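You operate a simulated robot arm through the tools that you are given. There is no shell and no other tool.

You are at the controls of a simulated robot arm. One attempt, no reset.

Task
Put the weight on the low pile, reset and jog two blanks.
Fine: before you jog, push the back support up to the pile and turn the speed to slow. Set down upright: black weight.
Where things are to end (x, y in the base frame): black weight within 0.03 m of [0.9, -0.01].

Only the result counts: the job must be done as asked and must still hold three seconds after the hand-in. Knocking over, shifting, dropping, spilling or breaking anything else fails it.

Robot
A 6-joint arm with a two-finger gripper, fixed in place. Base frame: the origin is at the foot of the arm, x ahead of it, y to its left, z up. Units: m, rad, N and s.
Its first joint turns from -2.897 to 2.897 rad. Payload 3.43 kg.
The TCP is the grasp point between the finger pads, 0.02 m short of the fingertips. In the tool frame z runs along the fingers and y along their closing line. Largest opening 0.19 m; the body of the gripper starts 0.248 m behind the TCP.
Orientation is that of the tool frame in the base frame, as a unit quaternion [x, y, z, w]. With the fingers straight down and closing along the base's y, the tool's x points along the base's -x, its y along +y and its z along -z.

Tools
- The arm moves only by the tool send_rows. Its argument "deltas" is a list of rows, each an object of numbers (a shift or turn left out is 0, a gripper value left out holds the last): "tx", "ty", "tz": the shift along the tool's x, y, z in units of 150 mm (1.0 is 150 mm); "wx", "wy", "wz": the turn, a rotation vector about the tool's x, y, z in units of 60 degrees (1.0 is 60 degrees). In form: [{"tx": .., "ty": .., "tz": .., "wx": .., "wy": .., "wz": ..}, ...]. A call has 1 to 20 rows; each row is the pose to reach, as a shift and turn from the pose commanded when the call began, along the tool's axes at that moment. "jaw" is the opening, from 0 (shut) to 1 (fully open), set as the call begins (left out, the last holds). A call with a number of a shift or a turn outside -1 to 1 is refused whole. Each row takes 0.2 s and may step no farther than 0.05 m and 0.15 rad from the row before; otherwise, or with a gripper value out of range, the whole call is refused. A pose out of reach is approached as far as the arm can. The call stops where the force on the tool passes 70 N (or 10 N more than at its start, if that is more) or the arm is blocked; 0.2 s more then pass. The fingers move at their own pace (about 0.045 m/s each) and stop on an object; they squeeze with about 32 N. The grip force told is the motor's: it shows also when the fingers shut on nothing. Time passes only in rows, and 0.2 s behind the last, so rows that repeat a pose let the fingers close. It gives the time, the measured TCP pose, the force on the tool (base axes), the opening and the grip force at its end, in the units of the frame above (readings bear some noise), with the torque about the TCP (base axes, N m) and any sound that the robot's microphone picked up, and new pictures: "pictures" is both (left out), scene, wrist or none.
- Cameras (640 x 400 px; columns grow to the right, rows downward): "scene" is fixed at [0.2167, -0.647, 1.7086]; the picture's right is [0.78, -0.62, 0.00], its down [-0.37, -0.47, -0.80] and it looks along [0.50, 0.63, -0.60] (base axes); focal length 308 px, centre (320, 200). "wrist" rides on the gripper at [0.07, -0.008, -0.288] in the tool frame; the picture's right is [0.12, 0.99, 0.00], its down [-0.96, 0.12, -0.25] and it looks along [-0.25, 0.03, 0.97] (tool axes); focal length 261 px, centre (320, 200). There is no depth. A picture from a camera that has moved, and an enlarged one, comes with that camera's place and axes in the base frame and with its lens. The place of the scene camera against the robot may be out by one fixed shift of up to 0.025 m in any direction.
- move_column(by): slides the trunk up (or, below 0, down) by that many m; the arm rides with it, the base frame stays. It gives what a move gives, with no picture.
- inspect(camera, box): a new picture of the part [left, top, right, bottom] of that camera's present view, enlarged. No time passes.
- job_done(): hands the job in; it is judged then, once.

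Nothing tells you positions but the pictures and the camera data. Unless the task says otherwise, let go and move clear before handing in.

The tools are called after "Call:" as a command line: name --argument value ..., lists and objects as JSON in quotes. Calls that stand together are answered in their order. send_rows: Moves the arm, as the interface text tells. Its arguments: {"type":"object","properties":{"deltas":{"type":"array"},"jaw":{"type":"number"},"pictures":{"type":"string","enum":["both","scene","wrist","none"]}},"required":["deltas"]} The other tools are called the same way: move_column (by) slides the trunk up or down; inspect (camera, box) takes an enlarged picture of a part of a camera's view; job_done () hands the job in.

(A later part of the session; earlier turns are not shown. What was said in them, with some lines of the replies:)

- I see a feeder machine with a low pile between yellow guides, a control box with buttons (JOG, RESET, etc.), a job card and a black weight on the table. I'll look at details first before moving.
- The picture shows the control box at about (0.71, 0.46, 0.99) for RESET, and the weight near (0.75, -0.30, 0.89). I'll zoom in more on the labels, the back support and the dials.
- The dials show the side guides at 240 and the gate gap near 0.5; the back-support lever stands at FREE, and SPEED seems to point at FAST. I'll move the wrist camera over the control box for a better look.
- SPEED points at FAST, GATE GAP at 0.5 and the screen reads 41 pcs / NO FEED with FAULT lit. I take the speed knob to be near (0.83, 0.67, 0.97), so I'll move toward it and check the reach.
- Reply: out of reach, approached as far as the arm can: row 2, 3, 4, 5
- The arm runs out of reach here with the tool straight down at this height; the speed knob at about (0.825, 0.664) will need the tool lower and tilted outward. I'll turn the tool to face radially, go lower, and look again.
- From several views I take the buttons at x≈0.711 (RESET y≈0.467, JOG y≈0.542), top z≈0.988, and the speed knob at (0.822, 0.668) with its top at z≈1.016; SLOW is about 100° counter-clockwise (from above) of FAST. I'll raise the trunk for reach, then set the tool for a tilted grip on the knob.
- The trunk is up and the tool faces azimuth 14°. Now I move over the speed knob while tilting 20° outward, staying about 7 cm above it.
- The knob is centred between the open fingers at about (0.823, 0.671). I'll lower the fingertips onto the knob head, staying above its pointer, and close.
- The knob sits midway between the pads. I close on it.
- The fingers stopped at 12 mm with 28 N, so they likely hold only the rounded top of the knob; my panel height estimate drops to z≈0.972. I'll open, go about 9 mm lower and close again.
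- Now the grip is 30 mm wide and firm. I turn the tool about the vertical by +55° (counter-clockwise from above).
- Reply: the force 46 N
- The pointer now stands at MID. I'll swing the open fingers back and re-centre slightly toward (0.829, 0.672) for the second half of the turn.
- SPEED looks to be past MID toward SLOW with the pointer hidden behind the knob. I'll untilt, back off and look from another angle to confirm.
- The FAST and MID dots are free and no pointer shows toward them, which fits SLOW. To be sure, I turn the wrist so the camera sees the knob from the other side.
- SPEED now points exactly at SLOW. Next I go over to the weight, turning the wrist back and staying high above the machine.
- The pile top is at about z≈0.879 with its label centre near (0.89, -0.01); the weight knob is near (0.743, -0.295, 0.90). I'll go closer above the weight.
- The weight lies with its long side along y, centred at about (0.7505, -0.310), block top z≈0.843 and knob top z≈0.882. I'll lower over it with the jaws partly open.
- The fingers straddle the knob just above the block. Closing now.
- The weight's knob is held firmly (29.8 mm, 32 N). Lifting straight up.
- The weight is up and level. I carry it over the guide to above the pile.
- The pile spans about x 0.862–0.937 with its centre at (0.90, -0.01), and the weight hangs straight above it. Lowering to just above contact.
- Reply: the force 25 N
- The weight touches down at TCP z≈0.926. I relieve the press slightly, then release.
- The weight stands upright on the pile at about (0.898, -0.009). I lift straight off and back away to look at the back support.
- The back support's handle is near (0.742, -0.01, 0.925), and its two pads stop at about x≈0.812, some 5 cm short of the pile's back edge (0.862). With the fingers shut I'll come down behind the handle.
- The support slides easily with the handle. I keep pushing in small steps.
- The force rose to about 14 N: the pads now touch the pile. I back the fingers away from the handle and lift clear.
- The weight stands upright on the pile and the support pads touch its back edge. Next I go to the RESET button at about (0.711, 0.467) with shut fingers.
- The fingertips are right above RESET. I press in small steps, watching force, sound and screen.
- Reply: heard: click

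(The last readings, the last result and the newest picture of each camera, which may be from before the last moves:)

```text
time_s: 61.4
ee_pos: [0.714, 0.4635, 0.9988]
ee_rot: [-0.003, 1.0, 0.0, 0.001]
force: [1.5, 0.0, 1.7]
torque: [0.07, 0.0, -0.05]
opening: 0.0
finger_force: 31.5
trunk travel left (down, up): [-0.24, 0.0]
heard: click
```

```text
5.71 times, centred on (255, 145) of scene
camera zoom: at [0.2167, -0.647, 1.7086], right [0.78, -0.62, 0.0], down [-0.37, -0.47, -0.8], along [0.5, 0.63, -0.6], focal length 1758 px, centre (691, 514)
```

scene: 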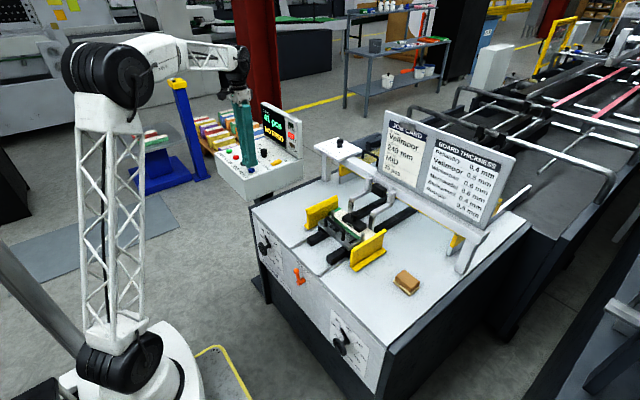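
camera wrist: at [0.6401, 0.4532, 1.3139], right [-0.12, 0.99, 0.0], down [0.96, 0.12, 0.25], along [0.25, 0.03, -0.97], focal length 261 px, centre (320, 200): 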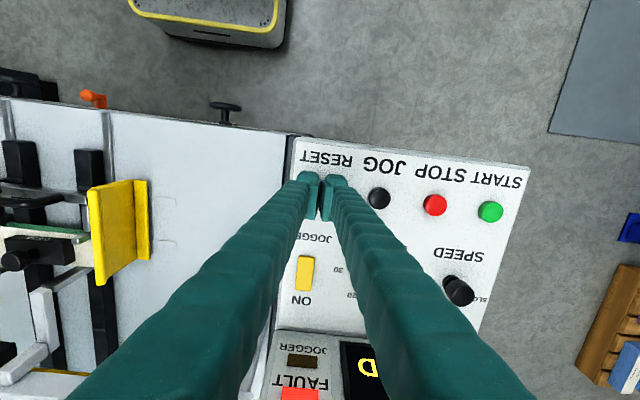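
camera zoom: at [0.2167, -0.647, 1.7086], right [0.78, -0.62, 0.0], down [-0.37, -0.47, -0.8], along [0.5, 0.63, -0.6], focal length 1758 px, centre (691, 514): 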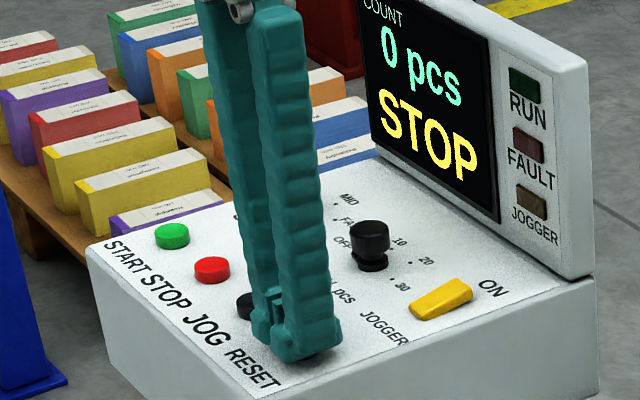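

RESET clicked: the screen shows 0 pcs / STOP and FAULT is out. I rise and move over to JOG at y≈0.541.

Call:
send_rows --deltas '[{"tz": -0.1}, {"tz": -0.2}, {"tz": -0.2, "ty": 0.26}, {"tx": 0.01, "tz": -0.2, "ty": 0.515}]' --jaw 0.0 --pictures "both"

Call:
inspect --camera "scene" --box '[220, 110, 290, 180]'

Call:
inspect --camera "wrist" --box '[250, 120, 390, 240]'

Call:
inspect --camera "scene" --box '[310, 190, 390, 260]'

```text
time_s: 62.4
ee_pos: [0.7108, 0.5399, 1.0286]
ee_rot: [-0.003, 1.0, 0.0, 0.0]
force: [-0.6, -0.7, 1.1]
torque: [0.15, -0.03, -0.01]
opening: 0.0
finger_force: 31.8
trunk travel left (down, up): [-0.24, 0.0]
camera wrist: at [0.6393, 0.5298, 1.3166], right [-0.12, 0.99, 0.0], down [0.96, 0.12, 0.25], along [0.25, 0.03, -0.97], focal length 261 px, centre (320, 200)
```

scene: 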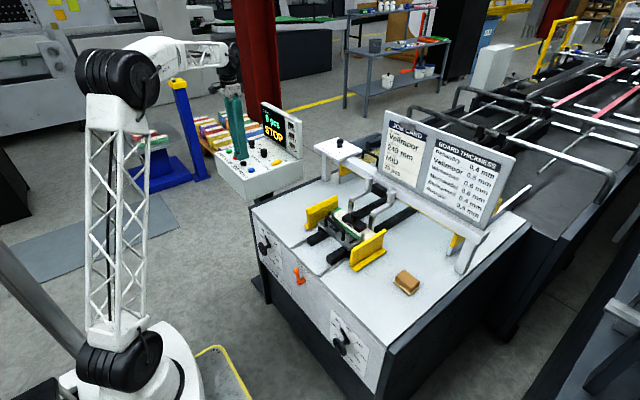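
wrist: 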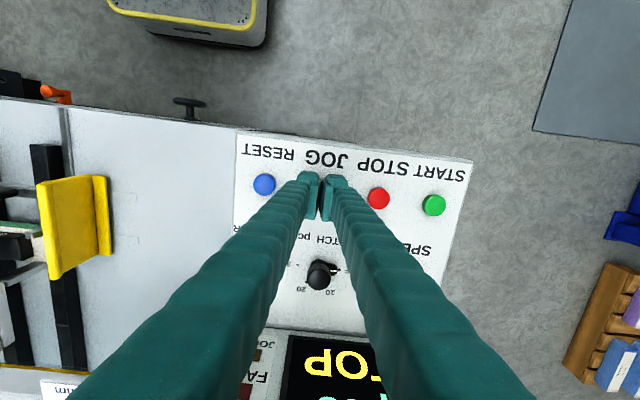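

```text
5.71 times, centred on (255, 145) of scene
camera zoom: at [0.2167, -0.647, 1.7086], right [0.78, -0.62, 0.0], down [-0.37, -0.47, -0.8], along [0.5, 0.63, -0.6], focal length 1758 px, centre (691, 514)
```

zoom: 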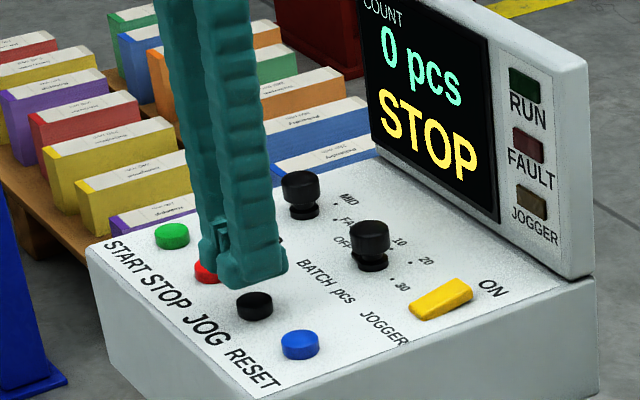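

```text
3.33 times, centred on (320, 180) of wrist
camera zoom: at [0.6393, 0.5298, 1.3166], right [-0.12, 0.99, 0.0], down [0.96, 0.12, 0.25], along [0.25, 0.03, -0.97], focal length 869 px, centre (320, 267)
```

zoom: 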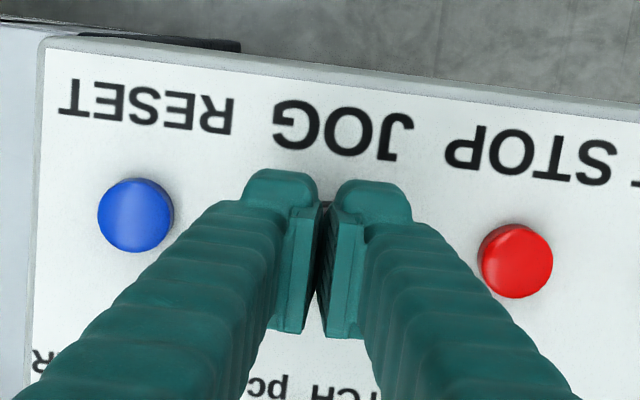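

```text
5.71 times, centred on (350, 225) of scene
camera zoom: at [0.2167, -0.647, 1.7086], right [0.78, -0.62, 0.0], down [-0.37, -0.47, -0.8], along [0.5, 0.63, -0.6], focal length 1758 px, centre (149, 57)
```

zoom: 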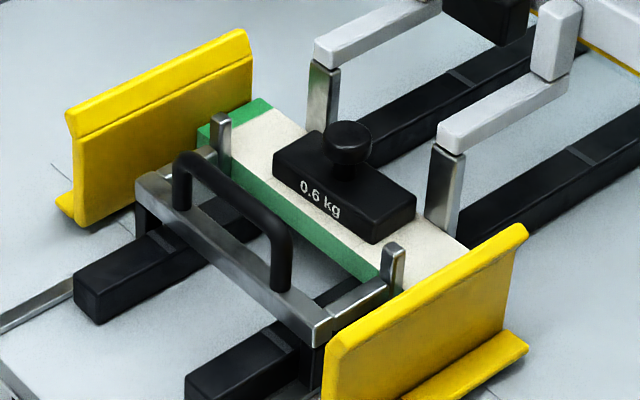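

The fingertips are over JOG and all is steady. I give one short press and check the count.

Call:
send_rows --deltas '[{"tz": 0.1}, {"tz": 0.17}, {"tz": 0.205}, {"tz": 0.12}, {"tz": 0.0}]' --jaw 0.0 --pictures "scene"

Call:
inspect --camera "scene" --box '[220, 110, 310, 180]'

Call:
inspect --camera "scene" --box '[310, 160, 420, 260]'

```text
time_s: 63.6
ee_pos: [0.7122, 0.5406, 1.0299]
ee_rot: [-0.002, 1.0, 0.0, 0.001]
force: [0.3, -0.5, -0.5]
torque: [-0.02, 0.0, 0.0]
opening: 0.0002
finger_force: 31.6
trunk travel left (down, up): [-0.24, 0.0]
```

scene: 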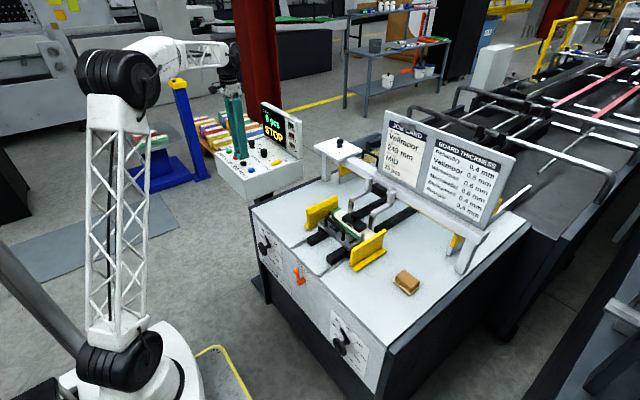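

```text
5.71 times, centred on (265, 145) of scene
camera zoom: at [0.2167, -0.647, 1.7086], right [0.78, -0.62, 0.0], down [-0.37, -0.47, -0.8], along [0.5, 0.63, -0.6], focal length 1758 px, centre (634, 514)
```

zoom: 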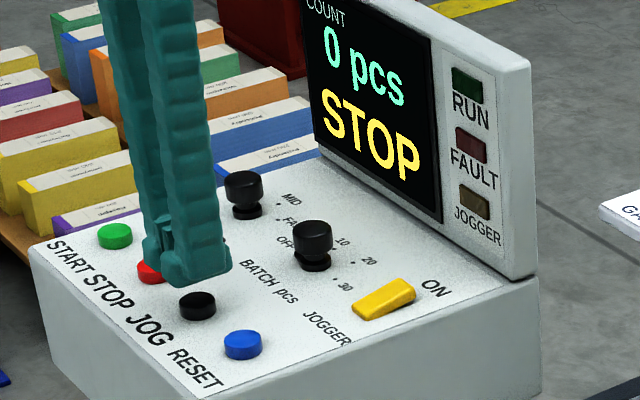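

```text
4.00 times, centred on (365, 210) of scene
camera zoom: at [0.2167, -0.647, 1.7086], right [0.78, -0.62, 0.0], down [-0.37, -0.47, -0.8], along [0.5, 0.63, -0.6], focal length 1230 px, centre (140, 160)
```

zoom: 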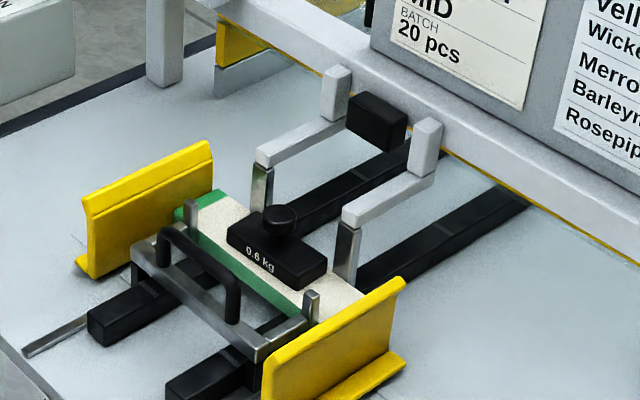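

No click yet — the press was too shallow. I go a little deeper.

Call:
send_rows --deltas '[{"tz": 0.1}, {"tz": 0.18}, {"tz": 0.215}, {"tz": 0.22}, {"tz": 0.1}, {"tz": 0.0}]' --jaw 0.0 --pictures "scene"

Call:
inspect --camera "scene" --box '[220, 110, 310, 180]'

Call:
inspect --camera "scene" --box '[310, 160, 420, 260]'

```text
time_s: 65.0
ee_pos: [0.7107, 0.5396, 1.0282]
ee_rot: [-0.003, 1.0, 0.0, 0.0]
force: [0.5, 0.1, 0.9]
torque: [-0.05, 0.02, -0.02]
opening: 0.0001
finger_force: 32.2
trunk travel left (down, up): [-0.24, 0.0]
heard: click
```

scene: 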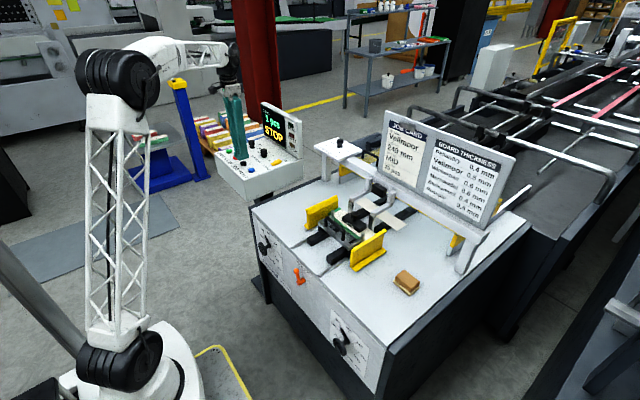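

```text
5.71 times, centred on (265, 145) of scene
camera zoom: at [0.2167, -0.647, 1.7086], right [0.78, -0.62, 0.0], down [-0.37, -0.47, -0.8], along [0.5, 0.63, -0.6], focal length 1758 px, centre (634, 514)
```

zoom: 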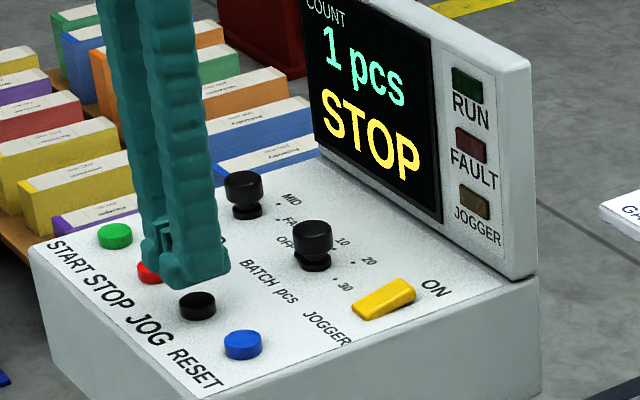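

```text
4.00 times, centred on (365, 210) of scene
camera zoom: at [0.2167, -0.647, 1.7086], right [0.78, -0.62, 0.0], down [-0.37, -0.47, -0.8], along [0.5, 0.63, -0.6], focal length 1230 px, centre (140, 160)
```

zoom: 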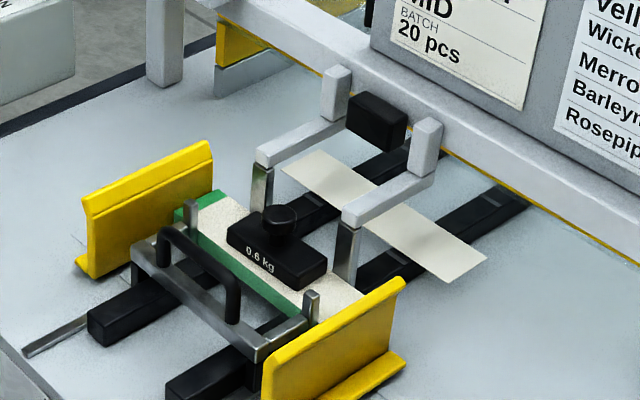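

One blank has fed (1 pcs). I wait for it to run clear before the second jog.

Call:
send_rows --deltas '[{"tx": 0}, {"tx": 0}, {"tx": 0}, {"tx": 0}, {"tx": 0}, {"tx": 0}, {"tx": 0}, {"tx": 0}, {"tx": 0}, {"tx": 0}, {"tx": 0}, {"tx": 0}]' --jaw 0.0 --pictures "scene"

Call:
inspect --camera "scene" --box '[220, 110, 310, 180]'

Call:
inspect --camera "scene" --box '[310, 160, 420, 260]'

```text
time_s: 67.6
ee_pos: [0.7095, 0.5396, 1.0287]
ee_rot: [-0.003, 1.0, 0.001, -0.001]
force: [0.7, 0.2, 0.3]
torque: [0.01, -0.02, 0.02]
opening: 0.0003
finger_force: 32.0
trunk travel left (down, up): [-0.24, 0.0]
```

scene: 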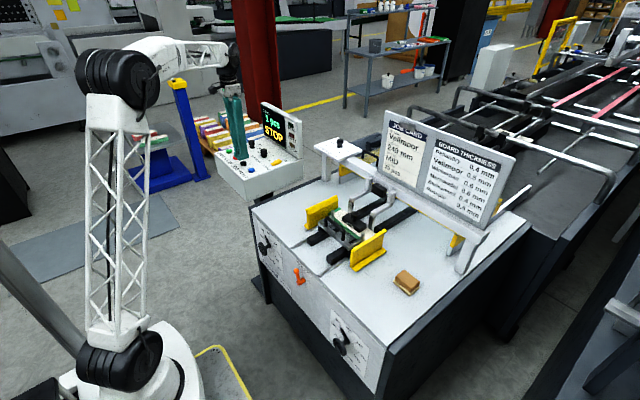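

```text
5.71 times, centred on (265, 145) of scene
camera zoom: at [0.2167, -0.647, 1.7086], right [0.78, -0.62, 0.0], down [-0.37, -0.47, -0.8], along [0.5, 0.63, -0.6], focal length 1758 px, centre (634, 514)
```

zoom: 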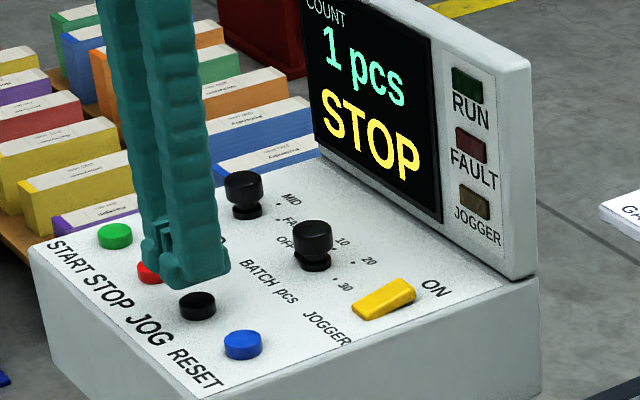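

```text
4.00 times, centred on (365, 210) of scene
camera zoom: at [0.2167, -0.647, 1.7086], right [0.78, -0.62, 0.0], down [-0.37, -0.47, -0.8], along [0.5, 0.63, -0.6], focal length 1230 px, centre (140, 160)
```

zoom: 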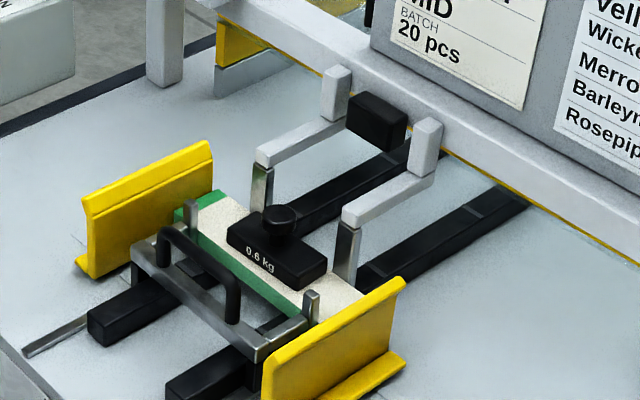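

The first blank ran through, the count is 1 and everything else is steady. Second identical press now.

Call:
send_rows --deltas '[{"tz": 0.1}, {"tz": 0.18}, {"tz": 0.215}, {"tz": 0.22}, {"tz": 0.1}, {"tz": 0.0}]' --jaw 0.0 --pictures "scene"

Call:
inspect --camera "scene" --box '[220, 110, 310, 180]'

Call:
inspect --camera "scene" --box '[310, 160, 420, 260]'

```text
time_s: 69.0
ee_pos: [0.7127, 0.5405, 1.0273]
ee_rot: [-0.003, 1.0, 0.0, 0.0]
force: [0.8, 1.2, -0.8]
torque: [-0.01, -0.01, 0.0]
opening: 0.0
finger_force: 34.7
trunk travel left (down, up): [-0.24, 0.0]
heard: click
```

scene: 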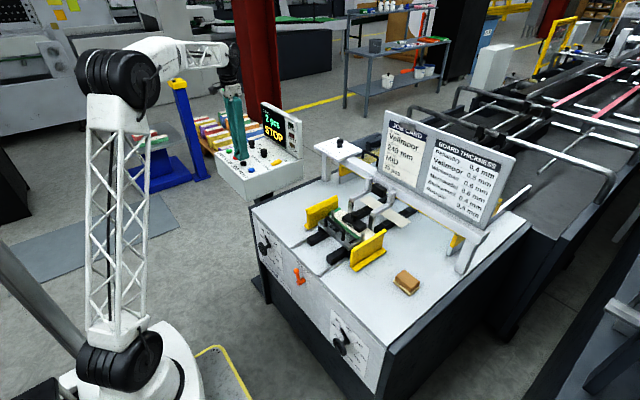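

```text
5.71 times, centred on (265, 145) of scene
camera zoom: at [0.2167, -0.647, 1.7086], right [0.78, -0.62, 0.0], down [-0.37, -0.47, -0.8], along [0.5, 0.63, -0.6], focal length 1758 px, centre (634, 514)
```

zoom: 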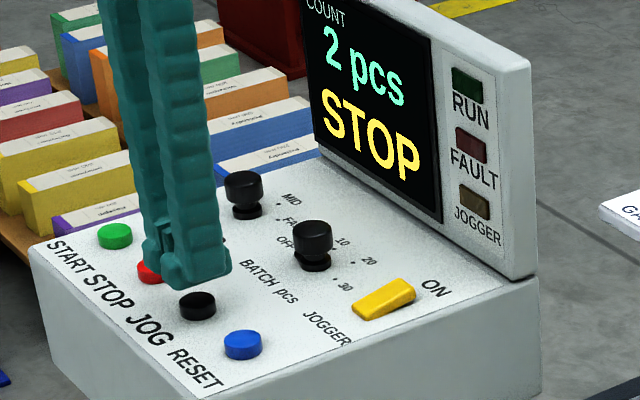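

```text
4.00 times, centred on (365, 210) of scene
camera zoom: at [0.2167, -0.647, 1.7086], right [0.78, -0.62, 0.0], down [-0.37, -0.47, -0.8], along [0.5, 0.63, -0.6], focal length 1230 px, centre (140, 160)
```

zoom: 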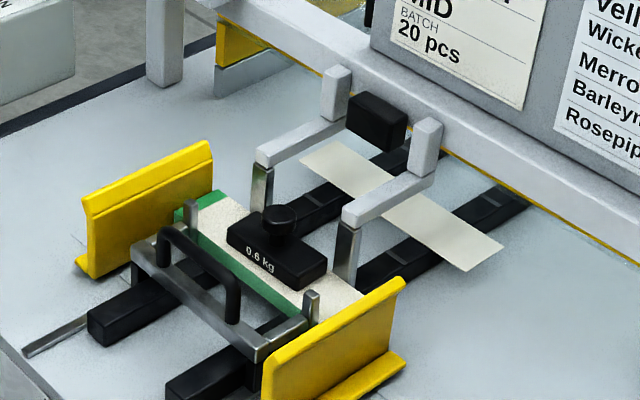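

The count reads 2 pcs with no fault. I rise, move clear and check the final state.

Call:
send_rows --deltas '[{"tz": -0.25}, {"tz": -0.5}, {"tz": -0.75, "tx": 0.15}, {"tz": -0.9, "tx": 0.4}, {"tz": -1.0, "tx": 0.65}, {"tz": -1.0, "tx": 0.65}, {"tz": -1.0, "tx": 0.65}, {"tz": -1.0, "tx": 0.65}]' --jaw 0.5 --pictures "both"

Call:
inspect --camera "scene" --box '[220, 110, 310, 180]'

Call:
inspect --camera "scene" --box '[310, 160, 420, 260]'

Call:
inspect --camera "wrist" --box '[0, 80, 200, 300]'

```text
time_s: 70.8
ee_pos: [0.6143, 0.5404, 1.1785]
ee_rot: [-0.002, 1.0, 0.0, -0.001]
force: [-0.2, -0.5, -0.8]
torque: [-0.03, -0.02, 0.02]
opening: 0.0951
finger_force: 0.0
trunk travel left (down, up): [-0.24, 0.0]
camera wrist: at [0.5423, 0.5314, 1.4654], right [-0.12, 0.99, 0.0], down [0.96, 0.12, 0.25], along [0.25, 0.03, -0.97], focal length 261 px, centre (320, 200)
```

scene: 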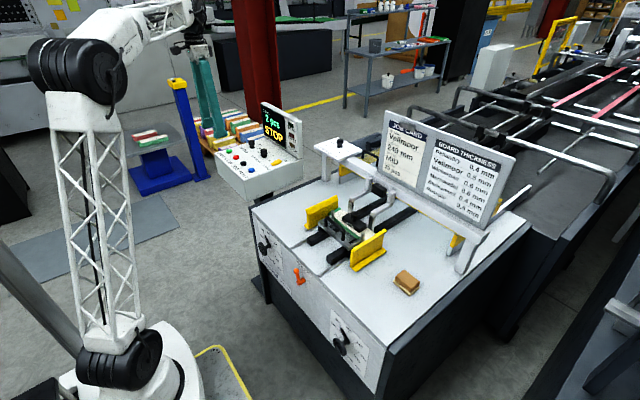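
wrist: 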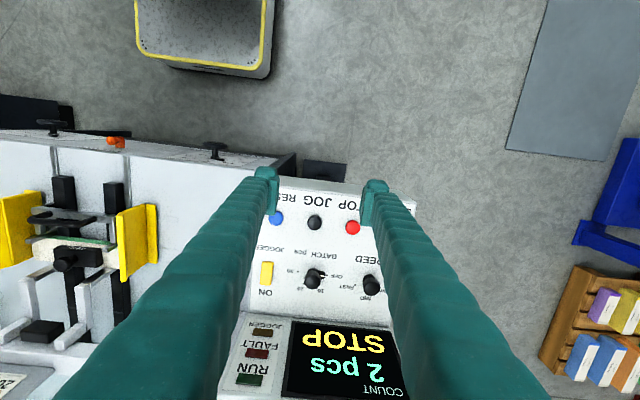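

```text
5.71 times, centred on (265, 145) of scene
camera zoom: at [0.2167, -0.647, 1.7086], right [0.78, -0.62, 0.0], down [-0.37, -0.47, -0.8], along [0.5, 0.63, -0.6], focal length 1758 px, centre (634, 514)
```

zoom: 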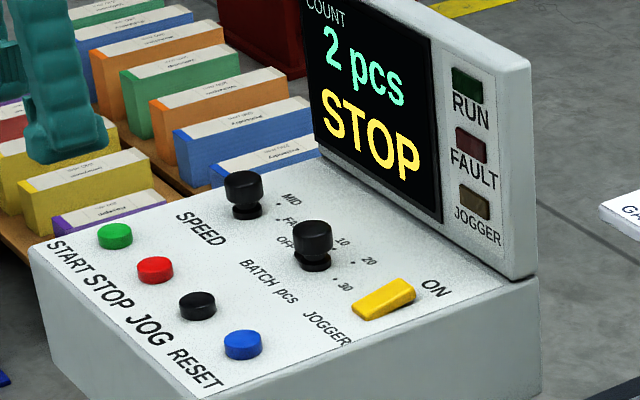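

```text
4.00 times, centred on (365, 210) of scene
camera zoom: at [0.2167, -0.647, 1.7086], right [0.78, -0.62, 0.0], down [-0.37, -0.47, -0.8], along [0.5, 0.63, -0.6], focal length 1230 px, centre (140, 160)
```

zoom: 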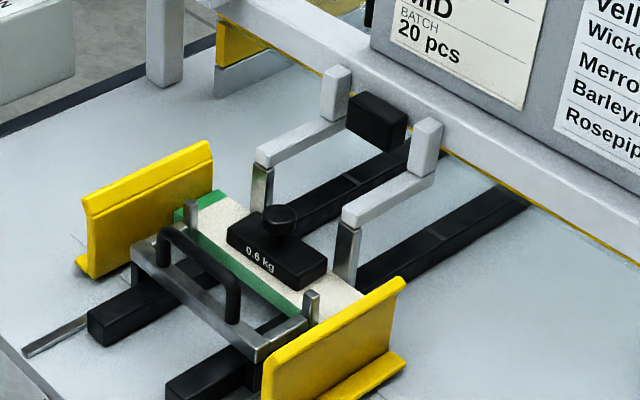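

```text
1.82 times, centred on (100, 190) of wrist
camera zoom: at [0.5423, 0.5314, 1.4654], right [-0.12, 0.99, 0.0], down [0.96, 0.12, 0.25], along [0.25, 0.03, -0.97], focal length 474 px, centre (720, 218)
```

zoom: 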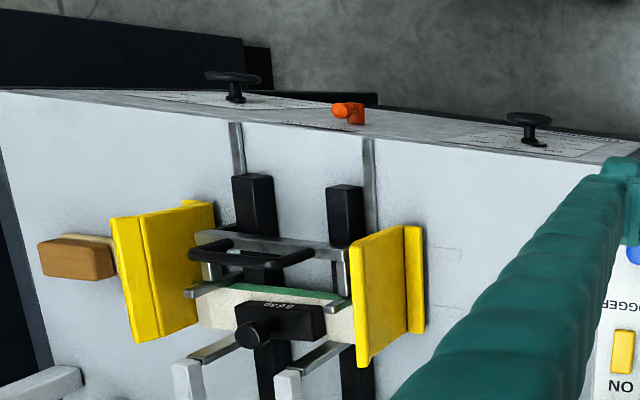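

Everything looks right: the weight is upright on the pile, the support is against it and SPEED is at SLOW. The fault was reset, exactly 2 pcs were jogged, and the arm is clear. I hand in the job.

Call:
job_done

```text
The job is handed in.
```

The job is done and handed in; the result of the judging isn't known yet.

- **Weight:** it stands upright on the low pile at about (0.90, -0.01), placed by its knob and released.
- **Back support:** I pushed it in until its pads touched the pile, at about 14 N. The pile seemed to shift by roughly half a millimetre under that push.
- **Speed:** I turned the knob from FAST to SLOW before jogging and confirmed it with a close view of the pointer.
- **Reset and jog:** RESET cleared the fault and set the count to 0. A first, too-shallow press on JOG did nothing; two further presses fed one blank each. The screen showed 2 pcs and STOP, with no fault light.

I left the lock lever, side guides, gate gap and batch settings as they were. The arm is clear of the machine.
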